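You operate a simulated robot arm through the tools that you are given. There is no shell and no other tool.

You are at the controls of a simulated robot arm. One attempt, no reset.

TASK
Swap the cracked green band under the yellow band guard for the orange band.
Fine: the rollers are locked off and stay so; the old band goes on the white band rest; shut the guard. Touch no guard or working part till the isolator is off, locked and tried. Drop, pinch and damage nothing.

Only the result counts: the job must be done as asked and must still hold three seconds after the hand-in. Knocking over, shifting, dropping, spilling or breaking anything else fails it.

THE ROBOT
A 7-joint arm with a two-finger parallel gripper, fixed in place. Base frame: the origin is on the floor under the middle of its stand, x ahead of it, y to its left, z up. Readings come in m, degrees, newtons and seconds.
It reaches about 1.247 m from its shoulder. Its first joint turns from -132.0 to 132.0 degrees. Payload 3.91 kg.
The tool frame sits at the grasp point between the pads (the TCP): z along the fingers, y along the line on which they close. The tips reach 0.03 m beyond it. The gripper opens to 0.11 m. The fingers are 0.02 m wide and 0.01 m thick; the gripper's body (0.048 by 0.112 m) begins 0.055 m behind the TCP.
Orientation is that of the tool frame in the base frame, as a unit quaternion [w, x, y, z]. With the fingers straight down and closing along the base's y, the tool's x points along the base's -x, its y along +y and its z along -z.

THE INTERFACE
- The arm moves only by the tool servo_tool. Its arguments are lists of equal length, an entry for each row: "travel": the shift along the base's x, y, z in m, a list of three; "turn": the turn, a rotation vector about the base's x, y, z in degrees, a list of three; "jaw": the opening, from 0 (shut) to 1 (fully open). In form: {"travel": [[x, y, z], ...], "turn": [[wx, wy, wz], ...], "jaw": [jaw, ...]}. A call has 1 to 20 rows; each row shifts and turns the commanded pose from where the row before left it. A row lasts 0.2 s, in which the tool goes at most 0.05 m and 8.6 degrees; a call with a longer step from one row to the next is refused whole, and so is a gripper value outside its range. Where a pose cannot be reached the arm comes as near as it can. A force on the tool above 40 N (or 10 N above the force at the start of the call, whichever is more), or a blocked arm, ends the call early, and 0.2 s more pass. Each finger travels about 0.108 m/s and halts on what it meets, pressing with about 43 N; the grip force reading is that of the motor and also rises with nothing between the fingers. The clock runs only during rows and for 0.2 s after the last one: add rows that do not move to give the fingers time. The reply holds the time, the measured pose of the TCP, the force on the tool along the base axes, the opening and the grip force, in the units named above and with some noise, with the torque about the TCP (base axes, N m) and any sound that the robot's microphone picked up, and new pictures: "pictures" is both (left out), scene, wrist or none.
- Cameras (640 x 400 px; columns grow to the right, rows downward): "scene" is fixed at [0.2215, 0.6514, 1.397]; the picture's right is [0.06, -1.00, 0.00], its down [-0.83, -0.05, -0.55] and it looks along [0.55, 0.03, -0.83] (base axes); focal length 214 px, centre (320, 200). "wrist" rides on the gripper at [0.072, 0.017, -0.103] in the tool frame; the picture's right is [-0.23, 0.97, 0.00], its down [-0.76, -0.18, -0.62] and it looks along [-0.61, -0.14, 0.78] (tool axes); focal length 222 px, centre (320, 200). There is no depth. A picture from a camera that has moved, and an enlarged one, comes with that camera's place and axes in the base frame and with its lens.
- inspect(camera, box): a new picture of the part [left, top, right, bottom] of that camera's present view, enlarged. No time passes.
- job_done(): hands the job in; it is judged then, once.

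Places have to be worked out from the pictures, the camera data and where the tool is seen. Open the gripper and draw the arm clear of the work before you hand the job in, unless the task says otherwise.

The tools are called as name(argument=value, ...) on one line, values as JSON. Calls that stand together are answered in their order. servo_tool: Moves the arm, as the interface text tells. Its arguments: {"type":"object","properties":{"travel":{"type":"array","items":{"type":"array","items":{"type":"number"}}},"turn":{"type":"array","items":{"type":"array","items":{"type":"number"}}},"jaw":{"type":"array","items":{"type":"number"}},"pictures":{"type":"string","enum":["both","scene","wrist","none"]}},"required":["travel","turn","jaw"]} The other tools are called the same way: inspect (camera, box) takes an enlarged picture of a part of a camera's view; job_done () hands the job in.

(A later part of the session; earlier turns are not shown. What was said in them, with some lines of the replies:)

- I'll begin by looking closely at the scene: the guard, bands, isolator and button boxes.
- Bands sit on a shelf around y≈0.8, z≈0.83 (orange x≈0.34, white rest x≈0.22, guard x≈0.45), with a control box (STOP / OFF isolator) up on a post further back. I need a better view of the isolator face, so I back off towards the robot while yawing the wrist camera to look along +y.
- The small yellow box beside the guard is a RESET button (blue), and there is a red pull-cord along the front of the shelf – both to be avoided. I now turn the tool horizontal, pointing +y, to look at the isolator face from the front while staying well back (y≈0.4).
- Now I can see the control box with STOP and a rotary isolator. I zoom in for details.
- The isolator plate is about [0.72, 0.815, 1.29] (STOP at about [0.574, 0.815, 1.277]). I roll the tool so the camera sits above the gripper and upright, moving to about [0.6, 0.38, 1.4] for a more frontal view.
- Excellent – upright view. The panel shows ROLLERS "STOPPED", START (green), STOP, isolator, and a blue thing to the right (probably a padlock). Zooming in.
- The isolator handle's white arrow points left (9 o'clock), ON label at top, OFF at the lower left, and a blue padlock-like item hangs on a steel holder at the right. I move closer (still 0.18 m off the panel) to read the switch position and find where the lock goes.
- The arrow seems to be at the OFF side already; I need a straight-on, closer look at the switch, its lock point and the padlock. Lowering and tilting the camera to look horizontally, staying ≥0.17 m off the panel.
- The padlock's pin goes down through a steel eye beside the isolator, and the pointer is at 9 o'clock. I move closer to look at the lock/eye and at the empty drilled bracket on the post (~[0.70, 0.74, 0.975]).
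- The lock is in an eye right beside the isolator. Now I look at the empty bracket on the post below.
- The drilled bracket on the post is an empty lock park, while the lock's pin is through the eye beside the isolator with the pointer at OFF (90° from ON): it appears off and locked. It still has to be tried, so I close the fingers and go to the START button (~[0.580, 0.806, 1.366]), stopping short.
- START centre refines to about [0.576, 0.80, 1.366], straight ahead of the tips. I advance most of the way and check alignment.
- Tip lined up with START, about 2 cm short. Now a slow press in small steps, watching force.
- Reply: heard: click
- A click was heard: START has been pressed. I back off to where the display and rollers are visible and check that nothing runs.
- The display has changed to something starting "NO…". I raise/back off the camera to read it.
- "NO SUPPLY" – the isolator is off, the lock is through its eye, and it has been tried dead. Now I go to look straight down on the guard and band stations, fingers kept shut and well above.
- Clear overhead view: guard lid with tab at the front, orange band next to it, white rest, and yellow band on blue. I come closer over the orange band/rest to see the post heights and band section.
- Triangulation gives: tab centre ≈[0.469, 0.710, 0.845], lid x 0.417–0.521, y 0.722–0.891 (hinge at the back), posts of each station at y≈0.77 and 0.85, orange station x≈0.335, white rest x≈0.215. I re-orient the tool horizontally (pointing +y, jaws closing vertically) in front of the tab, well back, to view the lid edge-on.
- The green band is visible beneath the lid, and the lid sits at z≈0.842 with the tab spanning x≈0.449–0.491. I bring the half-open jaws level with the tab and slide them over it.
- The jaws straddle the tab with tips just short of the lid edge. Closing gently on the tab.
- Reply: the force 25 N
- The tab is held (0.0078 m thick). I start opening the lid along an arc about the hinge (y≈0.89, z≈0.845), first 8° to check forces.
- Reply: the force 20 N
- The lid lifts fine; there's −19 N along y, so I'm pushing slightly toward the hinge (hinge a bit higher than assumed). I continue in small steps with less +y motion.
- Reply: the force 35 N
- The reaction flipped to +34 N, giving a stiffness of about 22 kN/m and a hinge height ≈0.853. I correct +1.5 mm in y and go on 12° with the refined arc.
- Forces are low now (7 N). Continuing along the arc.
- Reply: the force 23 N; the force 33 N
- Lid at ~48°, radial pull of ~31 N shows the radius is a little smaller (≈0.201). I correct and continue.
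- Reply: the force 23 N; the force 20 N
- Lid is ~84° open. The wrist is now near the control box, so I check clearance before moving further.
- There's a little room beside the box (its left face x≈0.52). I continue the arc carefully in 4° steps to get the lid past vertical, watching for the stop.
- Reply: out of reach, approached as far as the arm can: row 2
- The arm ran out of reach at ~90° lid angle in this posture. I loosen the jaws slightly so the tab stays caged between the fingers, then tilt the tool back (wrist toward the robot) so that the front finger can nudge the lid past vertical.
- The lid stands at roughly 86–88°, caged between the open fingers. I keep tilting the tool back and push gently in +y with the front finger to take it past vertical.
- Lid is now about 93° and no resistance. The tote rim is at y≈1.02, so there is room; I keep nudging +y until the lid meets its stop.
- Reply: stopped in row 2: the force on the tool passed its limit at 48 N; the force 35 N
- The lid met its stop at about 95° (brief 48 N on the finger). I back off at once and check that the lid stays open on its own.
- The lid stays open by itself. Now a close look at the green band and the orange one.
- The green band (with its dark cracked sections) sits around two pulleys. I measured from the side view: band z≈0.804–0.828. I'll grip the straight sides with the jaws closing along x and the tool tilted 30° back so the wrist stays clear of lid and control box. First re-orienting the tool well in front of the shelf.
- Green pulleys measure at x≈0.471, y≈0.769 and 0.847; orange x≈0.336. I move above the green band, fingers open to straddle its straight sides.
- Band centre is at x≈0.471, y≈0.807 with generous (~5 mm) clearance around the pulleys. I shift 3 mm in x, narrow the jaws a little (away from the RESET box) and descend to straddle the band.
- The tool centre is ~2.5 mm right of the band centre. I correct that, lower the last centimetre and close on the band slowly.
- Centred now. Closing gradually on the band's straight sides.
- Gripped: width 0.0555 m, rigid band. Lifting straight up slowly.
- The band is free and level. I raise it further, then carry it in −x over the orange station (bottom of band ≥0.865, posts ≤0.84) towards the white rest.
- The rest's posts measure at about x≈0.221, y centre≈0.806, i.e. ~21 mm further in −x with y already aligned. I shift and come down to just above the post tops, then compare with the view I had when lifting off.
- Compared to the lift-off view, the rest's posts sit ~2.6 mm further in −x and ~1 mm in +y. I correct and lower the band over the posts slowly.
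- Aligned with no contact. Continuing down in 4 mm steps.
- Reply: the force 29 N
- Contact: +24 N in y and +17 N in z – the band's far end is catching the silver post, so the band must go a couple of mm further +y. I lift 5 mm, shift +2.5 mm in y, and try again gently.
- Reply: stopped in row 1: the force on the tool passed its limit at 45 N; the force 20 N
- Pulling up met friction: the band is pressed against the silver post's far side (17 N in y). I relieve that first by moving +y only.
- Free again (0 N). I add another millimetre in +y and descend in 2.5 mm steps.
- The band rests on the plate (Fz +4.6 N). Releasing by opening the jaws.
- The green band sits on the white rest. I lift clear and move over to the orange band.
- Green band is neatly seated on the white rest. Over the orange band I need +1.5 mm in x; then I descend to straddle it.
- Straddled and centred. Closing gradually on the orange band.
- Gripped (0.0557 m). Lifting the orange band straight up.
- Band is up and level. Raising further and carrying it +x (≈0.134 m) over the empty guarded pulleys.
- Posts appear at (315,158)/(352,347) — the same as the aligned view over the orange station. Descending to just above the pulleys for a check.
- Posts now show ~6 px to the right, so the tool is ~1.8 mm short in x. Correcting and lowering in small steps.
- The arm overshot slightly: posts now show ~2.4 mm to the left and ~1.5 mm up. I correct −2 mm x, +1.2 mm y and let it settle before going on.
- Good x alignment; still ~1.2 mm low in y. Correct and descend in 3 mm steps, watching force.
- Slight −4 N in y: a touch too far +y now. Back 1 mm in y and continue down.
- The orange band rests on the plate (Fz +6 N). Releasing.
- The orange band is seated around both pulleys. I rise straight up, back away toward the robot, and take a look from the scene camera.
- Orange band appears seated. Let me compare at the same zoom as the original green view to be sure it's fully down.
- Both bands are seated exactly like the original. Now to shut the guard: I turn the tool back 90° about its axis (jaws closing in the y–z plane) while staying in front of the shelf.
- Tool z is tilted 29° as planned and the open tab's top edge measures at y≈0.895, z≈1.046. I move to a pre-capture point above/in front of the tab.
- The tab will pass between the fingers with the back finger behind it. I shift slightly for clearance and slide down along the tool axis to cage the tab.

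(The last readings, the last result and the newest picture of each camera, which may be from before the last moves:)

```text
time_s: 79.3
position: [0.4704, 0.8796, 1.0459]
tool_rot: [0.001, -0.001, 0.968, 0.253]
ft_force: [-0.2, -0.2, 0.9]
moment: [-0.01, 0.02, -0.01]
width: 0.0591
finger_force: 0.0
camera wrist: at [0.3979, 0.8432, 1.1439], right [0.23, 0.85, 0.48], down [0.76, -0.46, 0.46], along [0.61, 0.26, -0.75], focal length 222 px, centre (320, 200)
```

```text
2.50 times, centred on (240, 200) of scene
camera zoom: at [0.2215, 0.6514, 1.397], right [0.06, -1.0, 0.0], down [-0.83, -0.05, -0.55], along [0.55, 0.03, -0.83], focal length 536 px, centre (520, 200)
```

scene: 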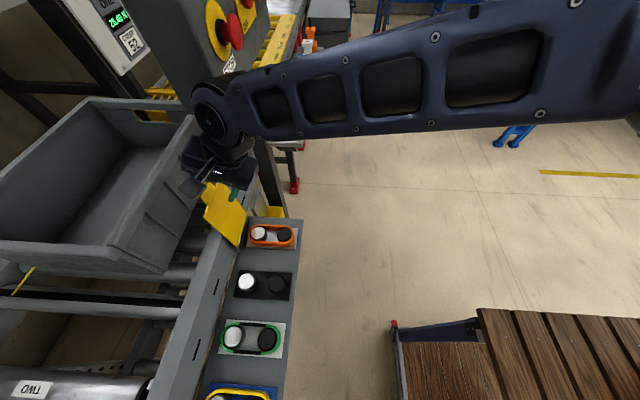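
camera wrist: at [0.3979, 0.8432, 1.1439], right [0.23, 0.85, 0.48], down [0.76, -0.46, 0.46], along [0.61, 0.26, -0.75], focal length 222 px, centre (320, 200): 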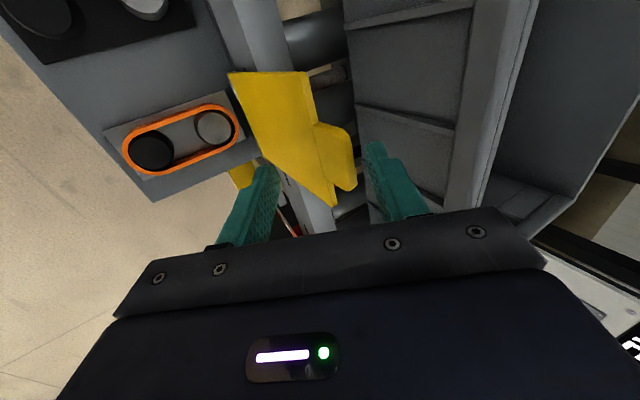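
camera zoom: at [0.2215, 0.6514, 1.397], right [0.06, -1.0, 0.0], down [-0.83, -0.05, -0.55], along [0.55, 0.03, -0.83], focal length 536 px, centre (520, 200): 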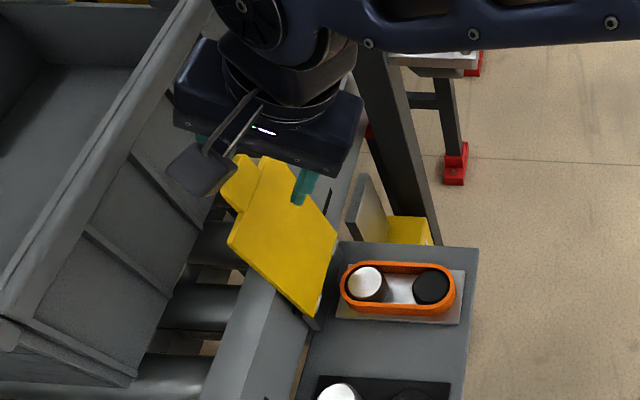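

The tab is caged. I narrow the jaws and draw the lid gently forward (−y) with the back finger.

servo_tool(travel=[[0, -0.006, 0], [0, -0.008, -0.001], [0, -0.008, -0.001], [0, -0.008, -0.001]], turn=[[0, 0, 0], [0, 0, 0], [0, 0, 0], [0, 0, 0]], jaw=[0.45, 0.4, 0.35, 0.3])

inspect(camera="wrist", box=[180, 0, 460, 220])

```text
time_s: 80.3
position: [0.4715, 0.8503, 1.0411]
tool_rot: [0.0, 0.0, 0.968, 0.253]
ft_force: [0.3, 0.1, 0.0]
moment: [-0.02, 0.03, -0.01]
width: 0.0332
finger_force: 0.0
camera wrist: at [0.3986, 0.8146, 1.1393], right [0.23, 0.85, 0.48], down [0.76, -0.46, 0.46], along [0.61, 0.26, -0.75], focal length 222 px, centre (320, 200)
```

scene: 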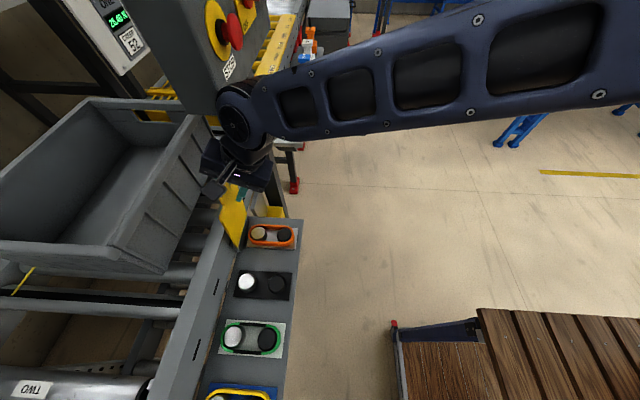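
wrist: 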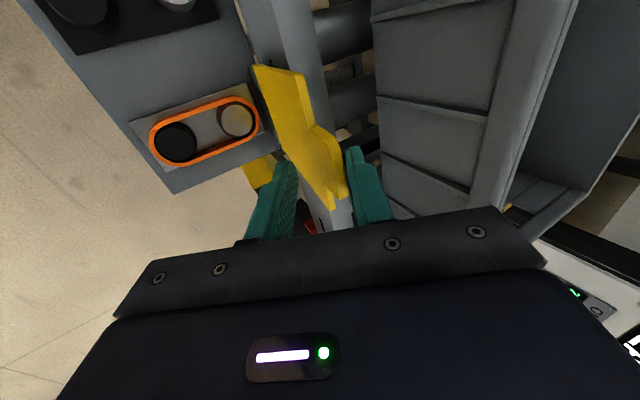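

```text
1.82 times, centred on (320, 110) of wrist
camera zoom: at [0.3986, 0.8146, 1.1393], right [0.23, 0.85, 0.48], down [0.76, -0.46, 0.46], along [0.61, 0.26, -0.75], focal length 404 px, centre (320, 364)
```

zoom: 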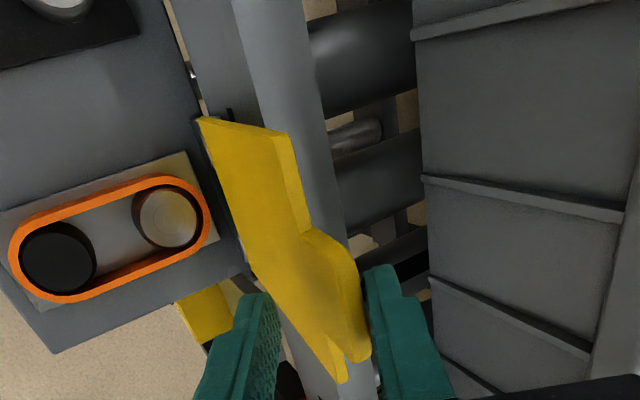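

The lid follows the back finger smoothly. Continuing to draw it forward past vertical, narrowing the jaws so it can't swing.

servo_tool(travel=[[0, -0.01, -0.0015], [0, -0.01, -0.002], [0, -0.01, -0.002], [0, -0.01, -0.0025]], turn=[[0, 0, 0], [0, 0, 0], [0, 0, 0], [0, 0, 0]], jaw=[0.28, 0.27, 0.26, 0.25])

inspect(camera="wrist", box=[180, 0, 460, 220])

```text
time_s: 81.3
position: [0.4718, 0.8112, 1.0338]
tool_rot: [0.0, -0.001, 0.968, 0.252]
ft_force: [-0.4, -0.5, 0.4]
moment: [-0.03, 0.01, 0.0]
width: 0.0273
finger_force: 0.1
camera wrist: at [0.3986, 0.7764, 1.131], right [0.23, 0.85, 0.48], down [0.76, -0.46, 0.46], along [0.61, 0.26, -0.75], focal length 222 px, centre (320, 200)
```

scene: 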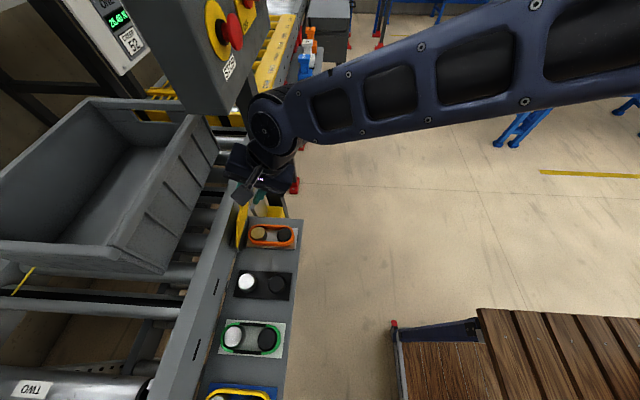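
wrist: 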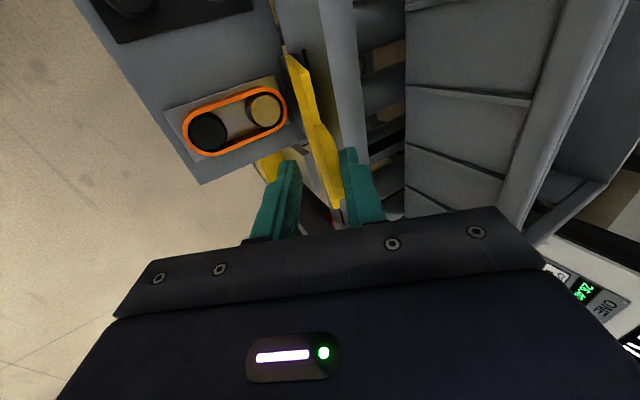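

```text
1.82 times, centred on (320, 110) of wrist
camera zoom: at [0.3986, 0.7764, 1.131], right [0.23, 0.85, 0.48], down [0.76, -0.46, 0.46], along [0.61, 0.26, -0.75], focal length 404 px, centre (320, 364)
```

zoom: 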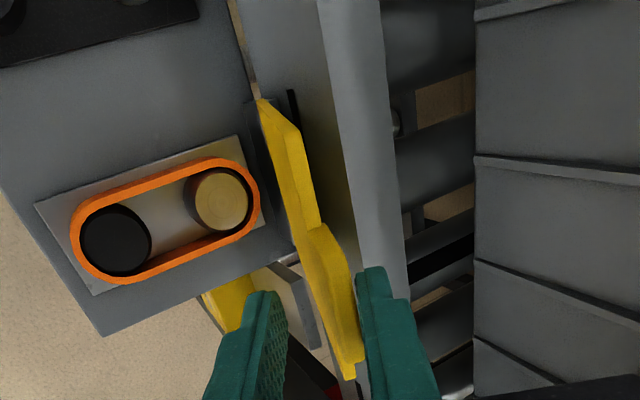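

servo_tool(travel=[[0, -0.01, -0.003], [0, -0.01, -0.003], [0, -0.01, -0.003]], turn=[[0, 0, 0], [0, 0, 0], [0, 0, 0]], jaw=[0.23, 0.21, 0.2])

inspect(camera="wrist", box=[180, 0, 460, 220])

inspect(camera="scene", box=[180, 140, 340, 260])

```text
time_s: 82.1
position: [0.4723, 0.7819, 1.0248]
tool_rot: [-0.001, -0.001, 0.967, 0.253]
ft_force: [0.4, -0.2, 0.2]
moment: [-0.01, -0.02, 0.0]
width: 0.022
finger_force: 0.0
camera wrist: at [0.3995, 0.746, 1.1232], right [0.23, 0.85, 0.48], down [0.76, -0.46, 0.46], along [0.61, 0.26, -0.75], focal length 222 px, centre (320, 200)
```

scene: 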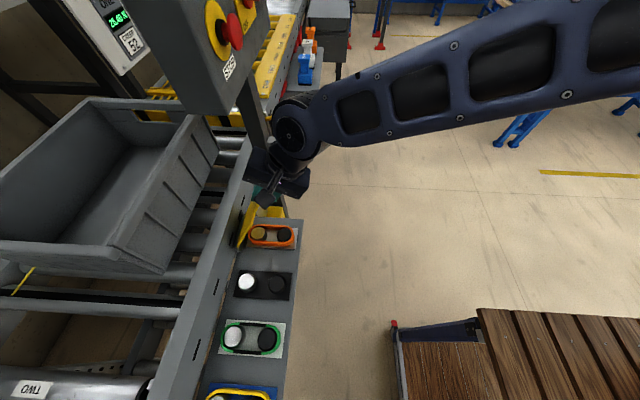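
wrist: 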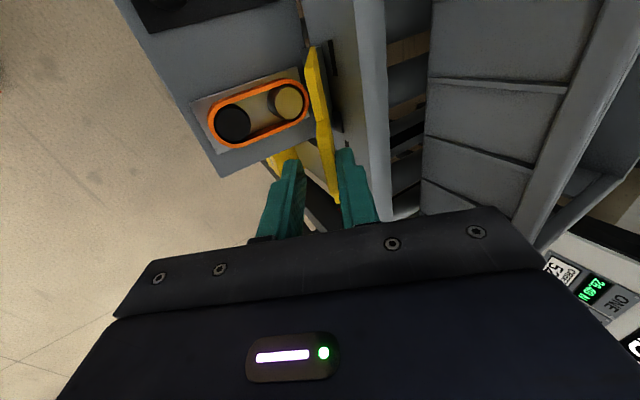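

```text
1.82 times, centred on (320, 110) of wrist
camera zoom: at [0.3995, 0.746, 1.1232], right [0.23, 0.85, 0.48], down [0.76, -0.46, 0.46], along [0.61, 0.26, -0.75], focal length 404 px, centre (320, 364)
```

zoom: 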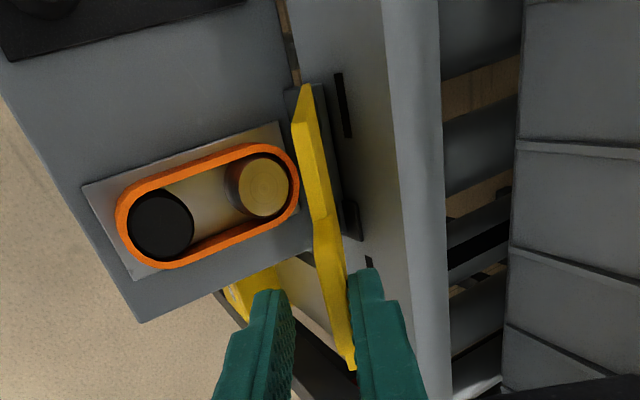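

```text
3.33 times, centred on (260, 200) of scene
camera zoom: at [0.2215, 0.6514, 1.397], right [0.06, -1.0, 0.0], down [-0.83, -0.05, -0.55], along [0.55, 0.03, -0.83], focal length 715 px, centre (520, 200)
```

zoom: 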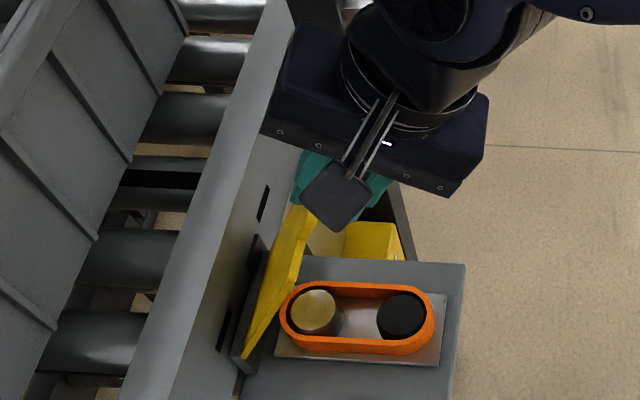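

The hinge has enough friction that the lid just follows the back finger. I now swing the tool down along the hinge arc, tab loosely caged between the fingers, to lower the lid gently.

servo_tool(travel=[[0, -0.0174, -0.0117], [0, -0.0161, -0.0135], [0, -0.0146, -0.0151], [0, -0.0129, -0.0165]], turn=[[6, 0, 0], [6, 0, 0], [6, 0, 0], [6, 0, 0]], jaw=[0.18, 0.18, 0.18, 0.18])

inspect(camera="wrist", box=[180, 0, 460, 220])

inspect(camera="scene", box=[180, 140, 340, 260])

```text
time_s: 83.1
position: [0.4691, 0.7203, 0.9698]
tool_rot: [0.0, -0.002, 0.893, 0.449]
ft_force: [-1.3, 0.7, 0.7]
moment: [-0.07, -0.08, -0.06]
width: 0.02
finger_force: 0.0
camera wrist: at [0.3961, 0.648, 1.0438], right [0.22, 0.58, 0.78], down [0.76, -0.6, 0.23], along [0.61, 0.55, -0.58], focal length 222 px, centre (320, 200)
```

scene: 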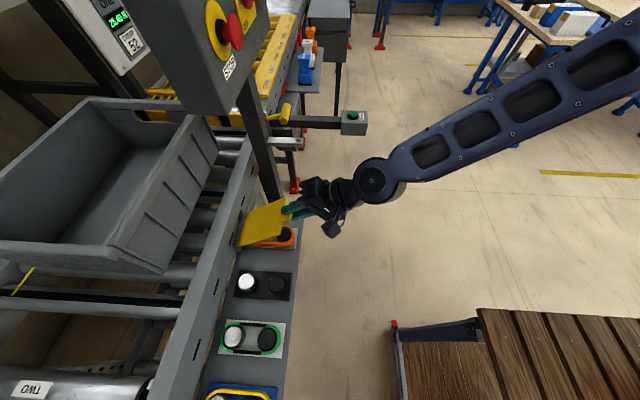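
wrist: 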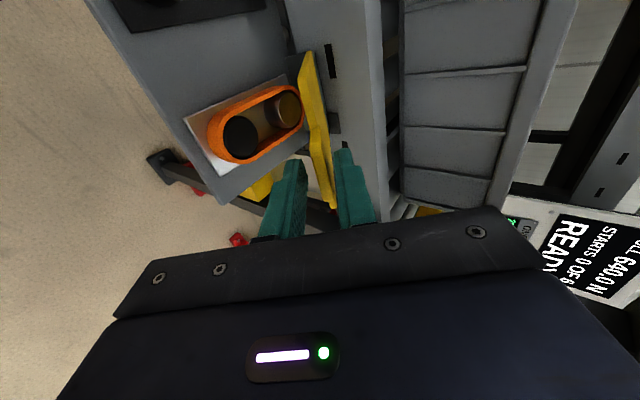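

```text
1.82 times, centred on (320, 110) of wrist
camera zoom: at [0.3961, 0.648, 1.0438], right [0.22, 0.58, 0.78], down [0.76, -0.6, 0.23], along [0.61, 0.55, -0.58], focal length 404 px, centre (320, 364)
```

zoom: 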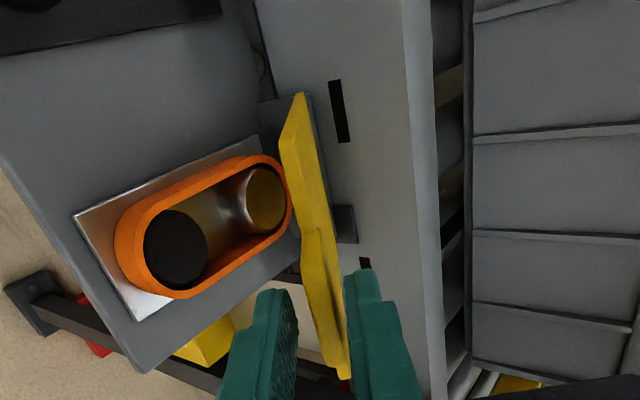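

```text
3.33 times, centred on (260, 200) of scene
camera zoom: at [0.2215, 0.6514, 1.397], right [0.06, -1.0, 0.0], down [-0.83, -0.05, -0.55], along [0.55, 0.03, -0.83], focal length 715 px, centre (520, 200)
```

zoom: 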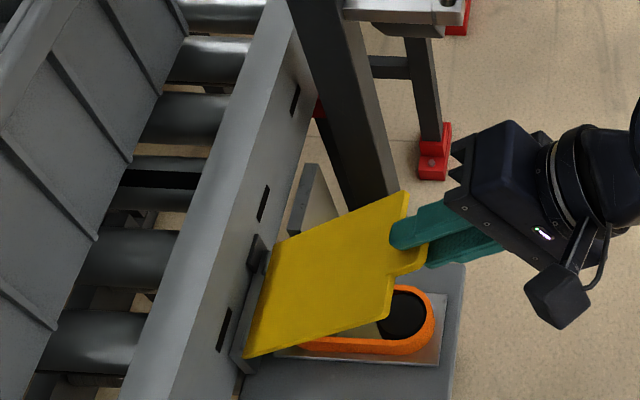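

The lid is coming down nicely with near-zero forces. Continuing along the arc.

servo_tool(travel=[[0, -0.0111, -0.0178], [0, -0.0092, -0.0189], [0, -0.0072, -0.0197], [0, -0.0051, -0.0204]], turn=[[6, 0, 0], [6, 0, 0], [6, 0, 0], [6, 0, 0]], jaw=[0.18, 0.18, 0.18, 0.18])

inspect(camera="wrist", box=[180, 0, 460, 220])

inspect(camera="scene", box=[220, 190, 380, 290])

```text
time_s: 84.1
position: [0.4718, 0.6863, 0.8916]
tool_rot: [0.0, -0.001, 0.781, 0.625]
ft_force: [-0.7, 0.0, 1.1]
moment: [-0.02, -0.01, -0.02]
width: 0.0198
finger_force: 0.2
camera wrist: at [0.3993, 0.5893, 0.9303], right [0.22, 0.21, 0.95], down [0.76, -0.65, -0.04], along [0.61, 0.73, -0.31], focal length 222 px, centre (320, 200)
```

scene: 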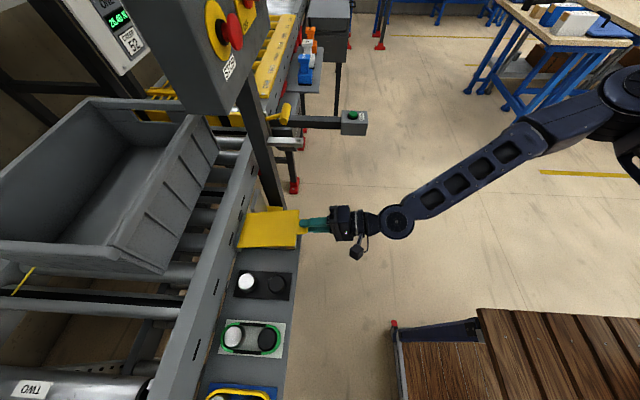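
wrist: 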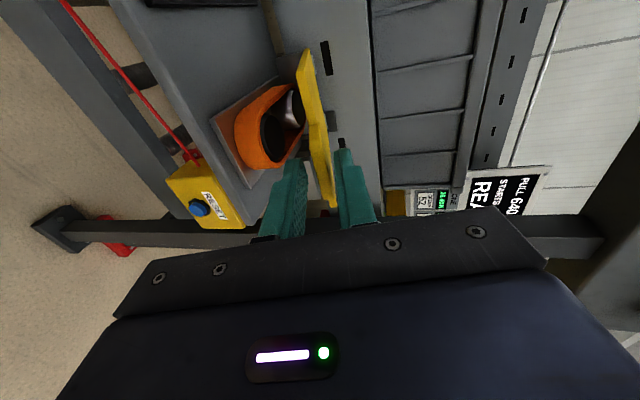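

```text
1.82 times, centred on (320, 110) of wrist
camera zoom: at [0.3993, 0.5893, 0.9303], right [0.22, 0.21, 0.95], down [0.76, -0.65, -0.04], along [0.61, 0.73, -0.31], focal length 404 px, centre (320, 364)
```

zoom: 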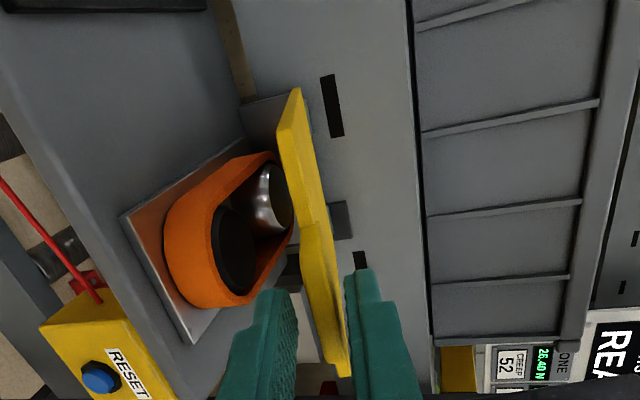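

```text
4.00 times, centred on (300, 240) of scene
camera zoom: at [0.2215, 0.6514, 1.397], right [0.06, -1.0, 0.0], down [-0.83, -0.05, -0.55], along [0.55, 0.03, -0.83], focal length 858 px, centre (400, 40)
```

zoom: 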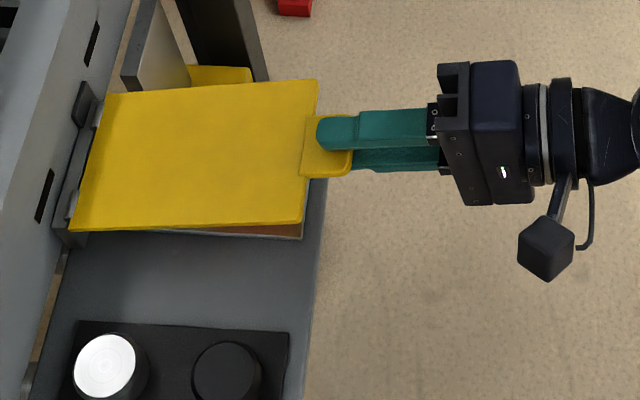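

Nearly shut (≈12°). Final part of the arc, then I press the tab lightly down with the upper finger.

servo_tool(travel=[[0, -0.0029, -0.0208], [0, -0.0007, -0.021], [0, 0, -0.0035]], turn=[[6, 0, 0], [6, 0, 0], [0.7, 0, 0]], jaw=[0.18, 0.18, 0.18])

inspect(camera="wrist", box=[180, 0, 460, 220])

inspect(camera="scene", box=[220, 190, 380, 290])

```text
time_s: 84.9
position: [0.4729, 0.6836, 0.8468]
tool_rot: [0.002, -0.001, 0.707, 0.707]
ft_force: [-0.1, 0.4, -0.2]
moment: [0.02, -0.01, 0.01]
width: 0.0195
finger_force: 0.1
camera wrist: at [0.3997, 0.5804, 0.862], right [0.22, 0.0, 0.97], down [0.76, -0.62, -0.18], along [0.61, 0.78, -0.14], focal length 222 px, centre (320, 200)
```

scene: 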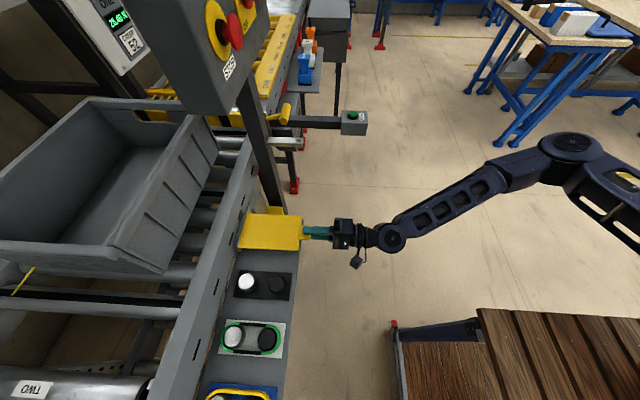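
wrist: 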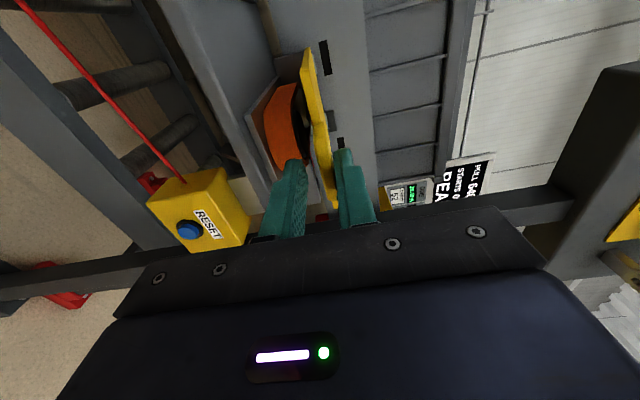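

```text
1.82 times, centred on (320, 110) of wrist
camera zoom: at [0.3997, 0.5804, 0.862], right [0.22, 0.0, 0.97], down [0.76, -0.62, -0.18], along [0.61, 0.78, -0.14], focal length 404 px, centre (320, 364)
```

zoom: 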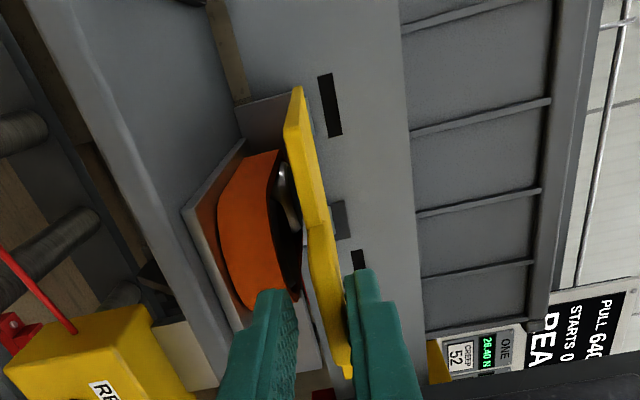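

```text
4.00 times, centred on (300, 240) of scene
camera zoom: at [0.2215, 0.6514, 1.397], right [0.06, -1.0, 0.0], down [-0.83, -0.05, -0.55], along [0.55, 0.03, -0.83], focal length 858 px, centre (400, 40)
```

zoom: 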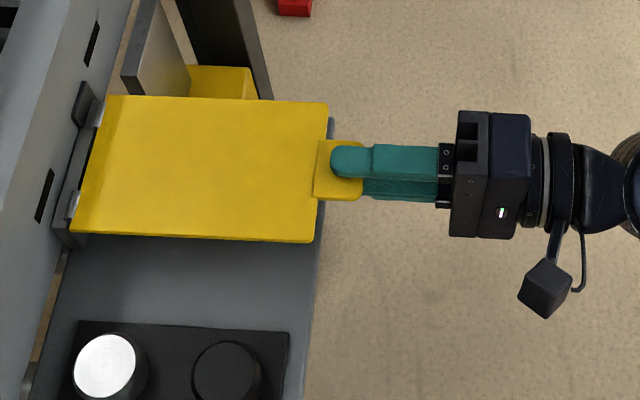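

The lid is within ~2° of shut, resting lightly against the upper finger. Pressing down in 2 mm steps until it seats.

servo_tool(travel=[[0, 0, -0.002], [0, 0, -0.002], [0, 0, -0.001]], turn=[[0, 0, 0], [0, 0, 0], [0, 0, 0]], jaw=[0.18, 0.18, 0.18], pictures="none")

```text
time_s: 85.7
position: [0.472, 0.6839, 0.8408]
tool_rot: [0.0, -0.001, 0.707, 0.707]
ft_force: [-0.6, 0.4, 0.2]
moment: [-0.01, 0.02, -0.01]
width: 0.0199
finger_force: 0.1
```

servo_tool(travel=[[0, 0, -0.0015], [0, 0, -0.001]], turn=[[0, 0, 0], [0, 0, 0]], jaw=[0.18, 0.18], pictures="none")

```text
time_s: 86.3
position: [0.4705, 0.6832, 0.8393]
tool_rot: [0.001, -0.001, 0.707, 0.707]
ft_force: [-0.6, 0.0, 0.6]
moment: [-0.02, 0.02, -0.01]
width: 0.0197
finger_force: 0.1
```

servo_tool(travel=[[0, 0, -0.001], [0, 0, -0.001]], turn=[[0, 0, 0], [0, 0, 0]], jaw=[0.18, 0.18], pictures="wrist")

inspect(camera="wrist", box=[180, 0, 460, 220])

inspect(camera="scene", box=[220, 190, 380, 290])

```text
time_s: 86.9
position: [0.4709, 0.6825, 0.8385]
tool_rot: [0.0, -0.001, 0.708, 0.706]
ft_force: [-0.1, 1.9, 4.6]
moment: [0.1, 0.04, 0.01]
width: 0.0219
finger_force: 2.0
camera wrist: at [0.3993, 0.5803, 0.854], right [0.23, 0.0, 0.97], down [0.76, -0.62, -0.18], along [0.61, 0.78, -0.14], focal length 222 px, centre (320, 200)
```

wrist: 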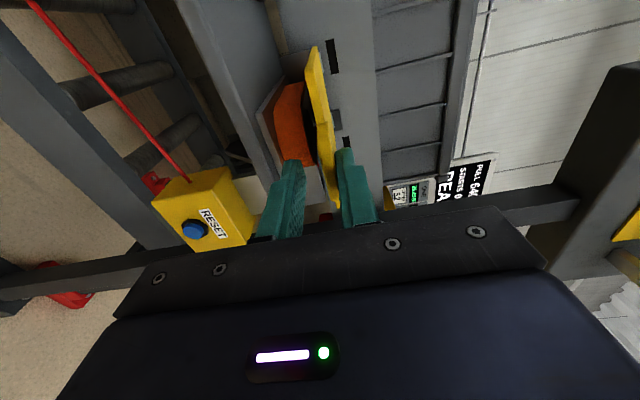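

```text
1.82 times, centred on (320, 110) of wrist
camera zoom: at [0.3993, 0.5803, 0.854], right [0.23, 0.0, 0.97], down [0.76, -0.62, -0.18], along [0.61, 0.78, -0.14], focal length 404 px, centre (320, 364)
```

zoom: 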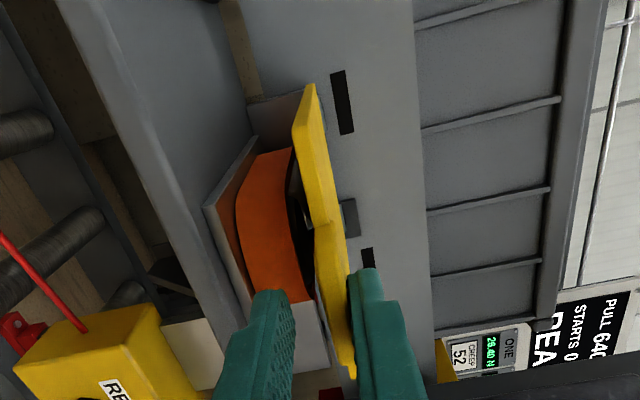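

```text
4.00 times, centred on (300, 240) of scene
camera zoom: at [0.2215, 0.6514, 1.397], right [0.06, -1.0, 0.0], down [-0.83, -0.05, -0.55], along [0.55, 0.03, -0.83], focal length 858 px, centre (400, 40)
```

zoom: 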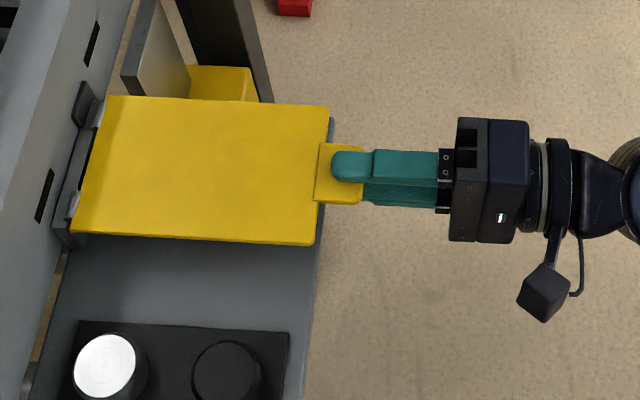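

Contact: +4.6 N, and the lid outline in the scene now matches the initial shut position. One more light press to confirm it's on its stop.

servo_tool(travel=[[0, 0, -0.0015]], turn=[[0, 0, 0]], jaw=[0.18], pictures="none")

```text
time_s: 87.3
position: [0.4723, 0.6832, 0.8374]
tool_rot: [0.001, -0.001, 0.707, 0.707]
ft_force: [-0.6, 4.5, 8.8]
moment: [0.17, 0.11, -0.02]
width: 0.0241
finger_force: 4.4
```

Firm stop confirmed. I unload, open the jaws and withdraw straight back (−y).

servo_tool(travel=[[0, 0, 0.004], [0, 0, 0.003], [0, -0.02, 0], [0, -0.03, 0], [0, -0.04, 0], [0, -0.04, 0.01]], turn=[[0, 0, 0], [0, 0, 0], [0, 0, 0], [0, 0, 0], [0, 0, 0], [0, 0, 0]], jaw=[0.28, 0.4, 0.4, 0.4, 0.4, 0.4])

inspect(camera="wrist", box=[180, 20, 420, 200])

inspect(camera="scene", box=[200, 190, 340, 278])

```text
time_s: 88.7
position: [0.4729, 0.5491, 0.8523]
tool_rot: [0.0, -0.001, 0.707, 0.707]
ft_force: [-0.1, 0.3, 1.2]
moment: [-0.01, 0.0, -0.05]
width: 0.0439
finger_force: 0.0
camera wrist: at [0.4016, 0.4466, 0.8697], right [0.23, 0.0, 0.97], down [0.76, -0.62, -0.18], along [0.61, 0.78, -0.14], focal length 222 px, centre (320, 200)
```

scene: 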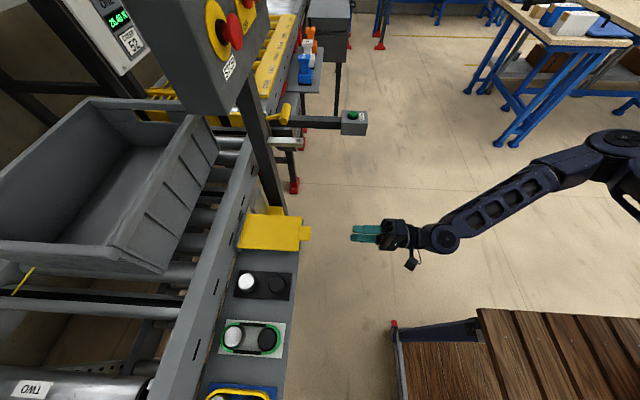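
wrist: 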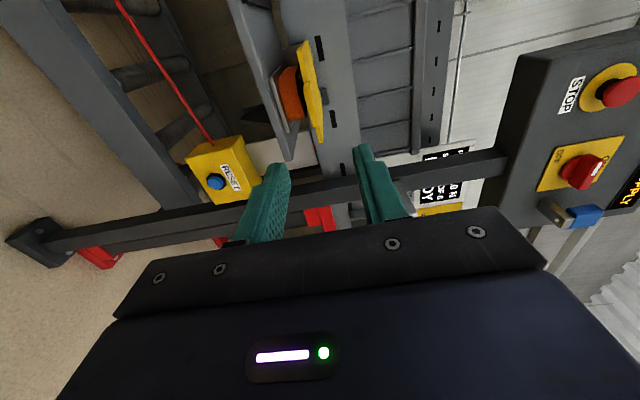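

```text
2.22 times, centred on (300, 110) of wrist
camera zoom: at [0.4016, 0.4466, 0.8697], right [0.23, 0.0, 0.97], down [0.76, -0.62, -0.18], along [0.61, 0.78, -0.14], focal length 494 px, centre (364, 400)
```

zoom: 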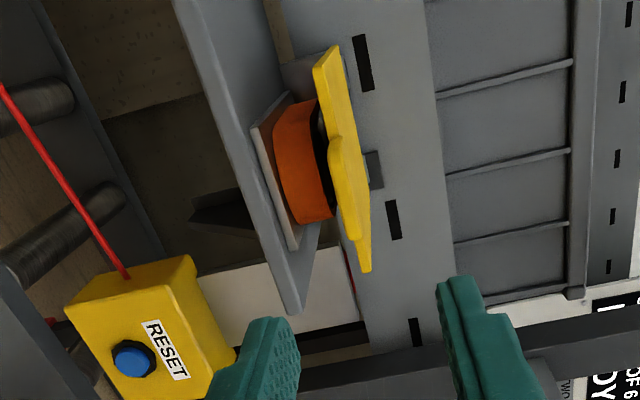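

```text
4.55 times, centred on (270, 234) of scene
camera zoom: at [0.2215, 0.6514, 1.397], right [0.06, -1.0, 0.0], down [-0.83, -0.05, -0.55], along [0.55, 0.03, -0.83], focal length 975 px, centre (547, 46)
```

zoom: 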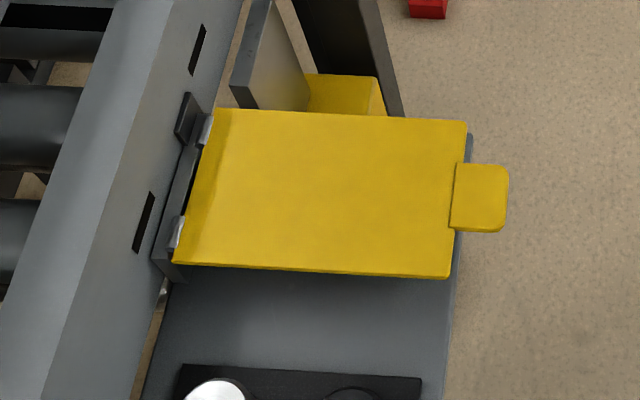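

The lid looks exactly as at the start (shut), the isolator remains off and locked. I open the gripper fully and draw the arm well clear, then do a final check of everything.

servo_tool(travel=[[0, -0.02, 0.04], [0, -0.02, 0.04], [0, -0.02, 0.04], [0, -0.02, 0.04], [0, -0.02, 0.04], [0, 0, 0.03], [0, 0, 0]], turn=[[0, 0, 0], [0, 0, 0], [0, 0, 0], [0, 0, 0], [0, 0, 0], [0, 0, 0], [0, 0, 0]], jaw=[0.6, 0.8, 1, 1, 1, 1, 1])

inspect(camera="scene", box=[180, 200, 340, 400])

inspect(camera="wrist", box=[330, 60, 640, 230])

inspect(camera="scene", box=[60, 0, 380, 200])

```text
time_s: 90.3
position: [0.4741, 0.453, 1.0836]
tool_rot: [0.002, -0.001, 0.707, 0.708]
ft_force: [-0.4, -0.1, -0.6]
moment: [-0.01, 0.01, -0.03]
width: 0.1101
finger_force: 0.1
camera wrist: at [0.401, 0.3505, 1.1], right [0.23, 0.0, 0.97], down [0.76, -0.62, -0.18], along [0.61, 0.78, -0.14], focal length 222 px, centre (320, 200)
```

scene: 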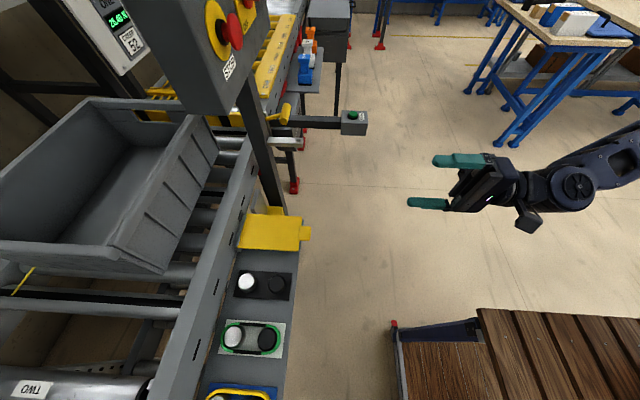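
wrist: 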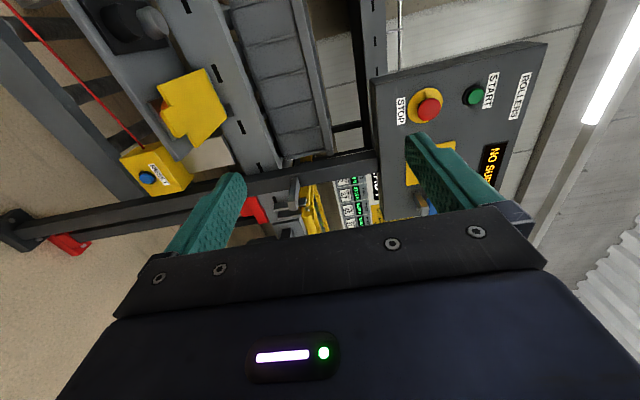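

```text
2.00 times, centred on (260, 300) of scene
camera zoom: at [0.2215, 0.6514, 1.397], right [0.06, -1.0, 0.0], down [-0.83, -0.05, -0.55], along [0.55, 0.03, -0.83], focal length 429 px, centre (440, 0)
```

zoom: 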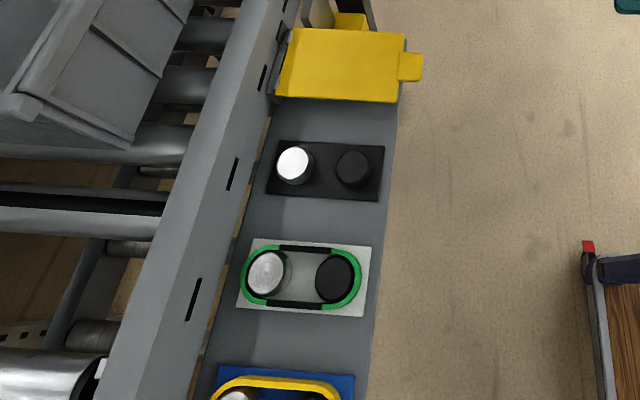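

```text
2.06 times, centred on (485, 145) of wrist
camera zoom: at [0.401, 0.3505, 1.1], right [0.23, 0.0, 0.97], down [0.76, -0.62, -0.18], along [0.61, 0.78, -0.14], focal length 459 px, centre (-21, 314)
```

zoom: 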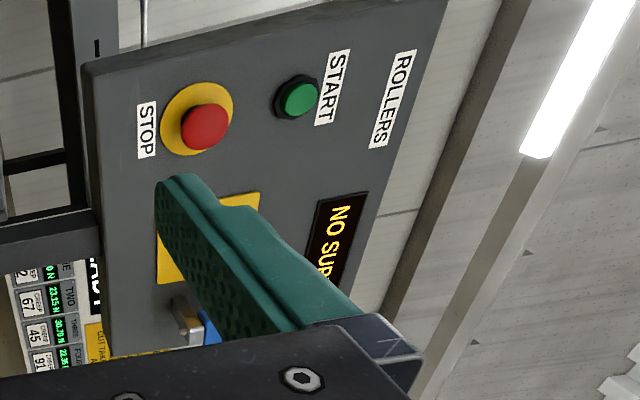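

```text
2.00 times, centred on (220, 100) of scene
camera zoom: at [0.2215, 0.6514, 1.397], right [0.06, -1.0, 0.0], down [-0.83, -0.05, -0.55], along [0.55, 0.03, -0.83], focal length 429 px, centre (520, 400)
```

zoom: 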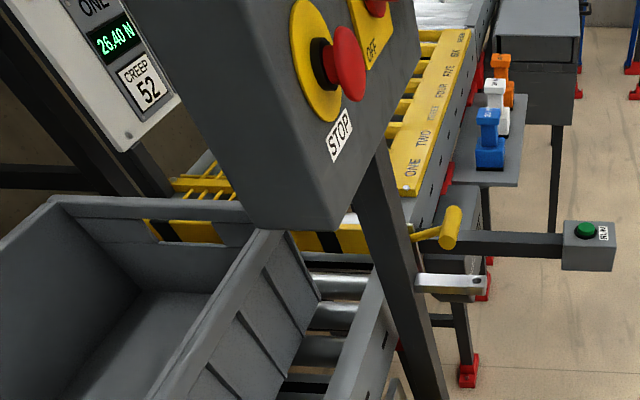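

Everything checks out in the pictures. The guard is shut over the orange band, the green band sits on the white rest, the display reads "NO SUPPLY" with the isolator off and locked, and nothing else has moved. The gripper is open and the arm is clear, so I'm handing the job in.

job_done()

```text
The job is handed in.
```

The cracked green band is off and the orange one is on in its place, seated around both pulleys, with the yellow guard shut over it. The job is handed in, but I haven't seen how it was judged.

- **Isolation:** the isolator was already at OFF, with the blue lock through the eye beside it, and I left both alone. Before touching the guard I pressed START: the display went from "STOPPED" to "NO SUPPLY" and nothing ran. It read "NO SUPPLY" again at the last check.
- **Old band:** the green band sits around the posts on the white band rest.
- **Contacts above 40 N:** there were two brief ones, and I saw no damage from either.
    - **Guard:** about 48 N when it met its stop while opening.
    - **Green band:** about 45 N when it caught a post on the rest.
- **Everything else:** nothing else appears moved in the final pictures. The gripper is open and the arm is clear of the work.
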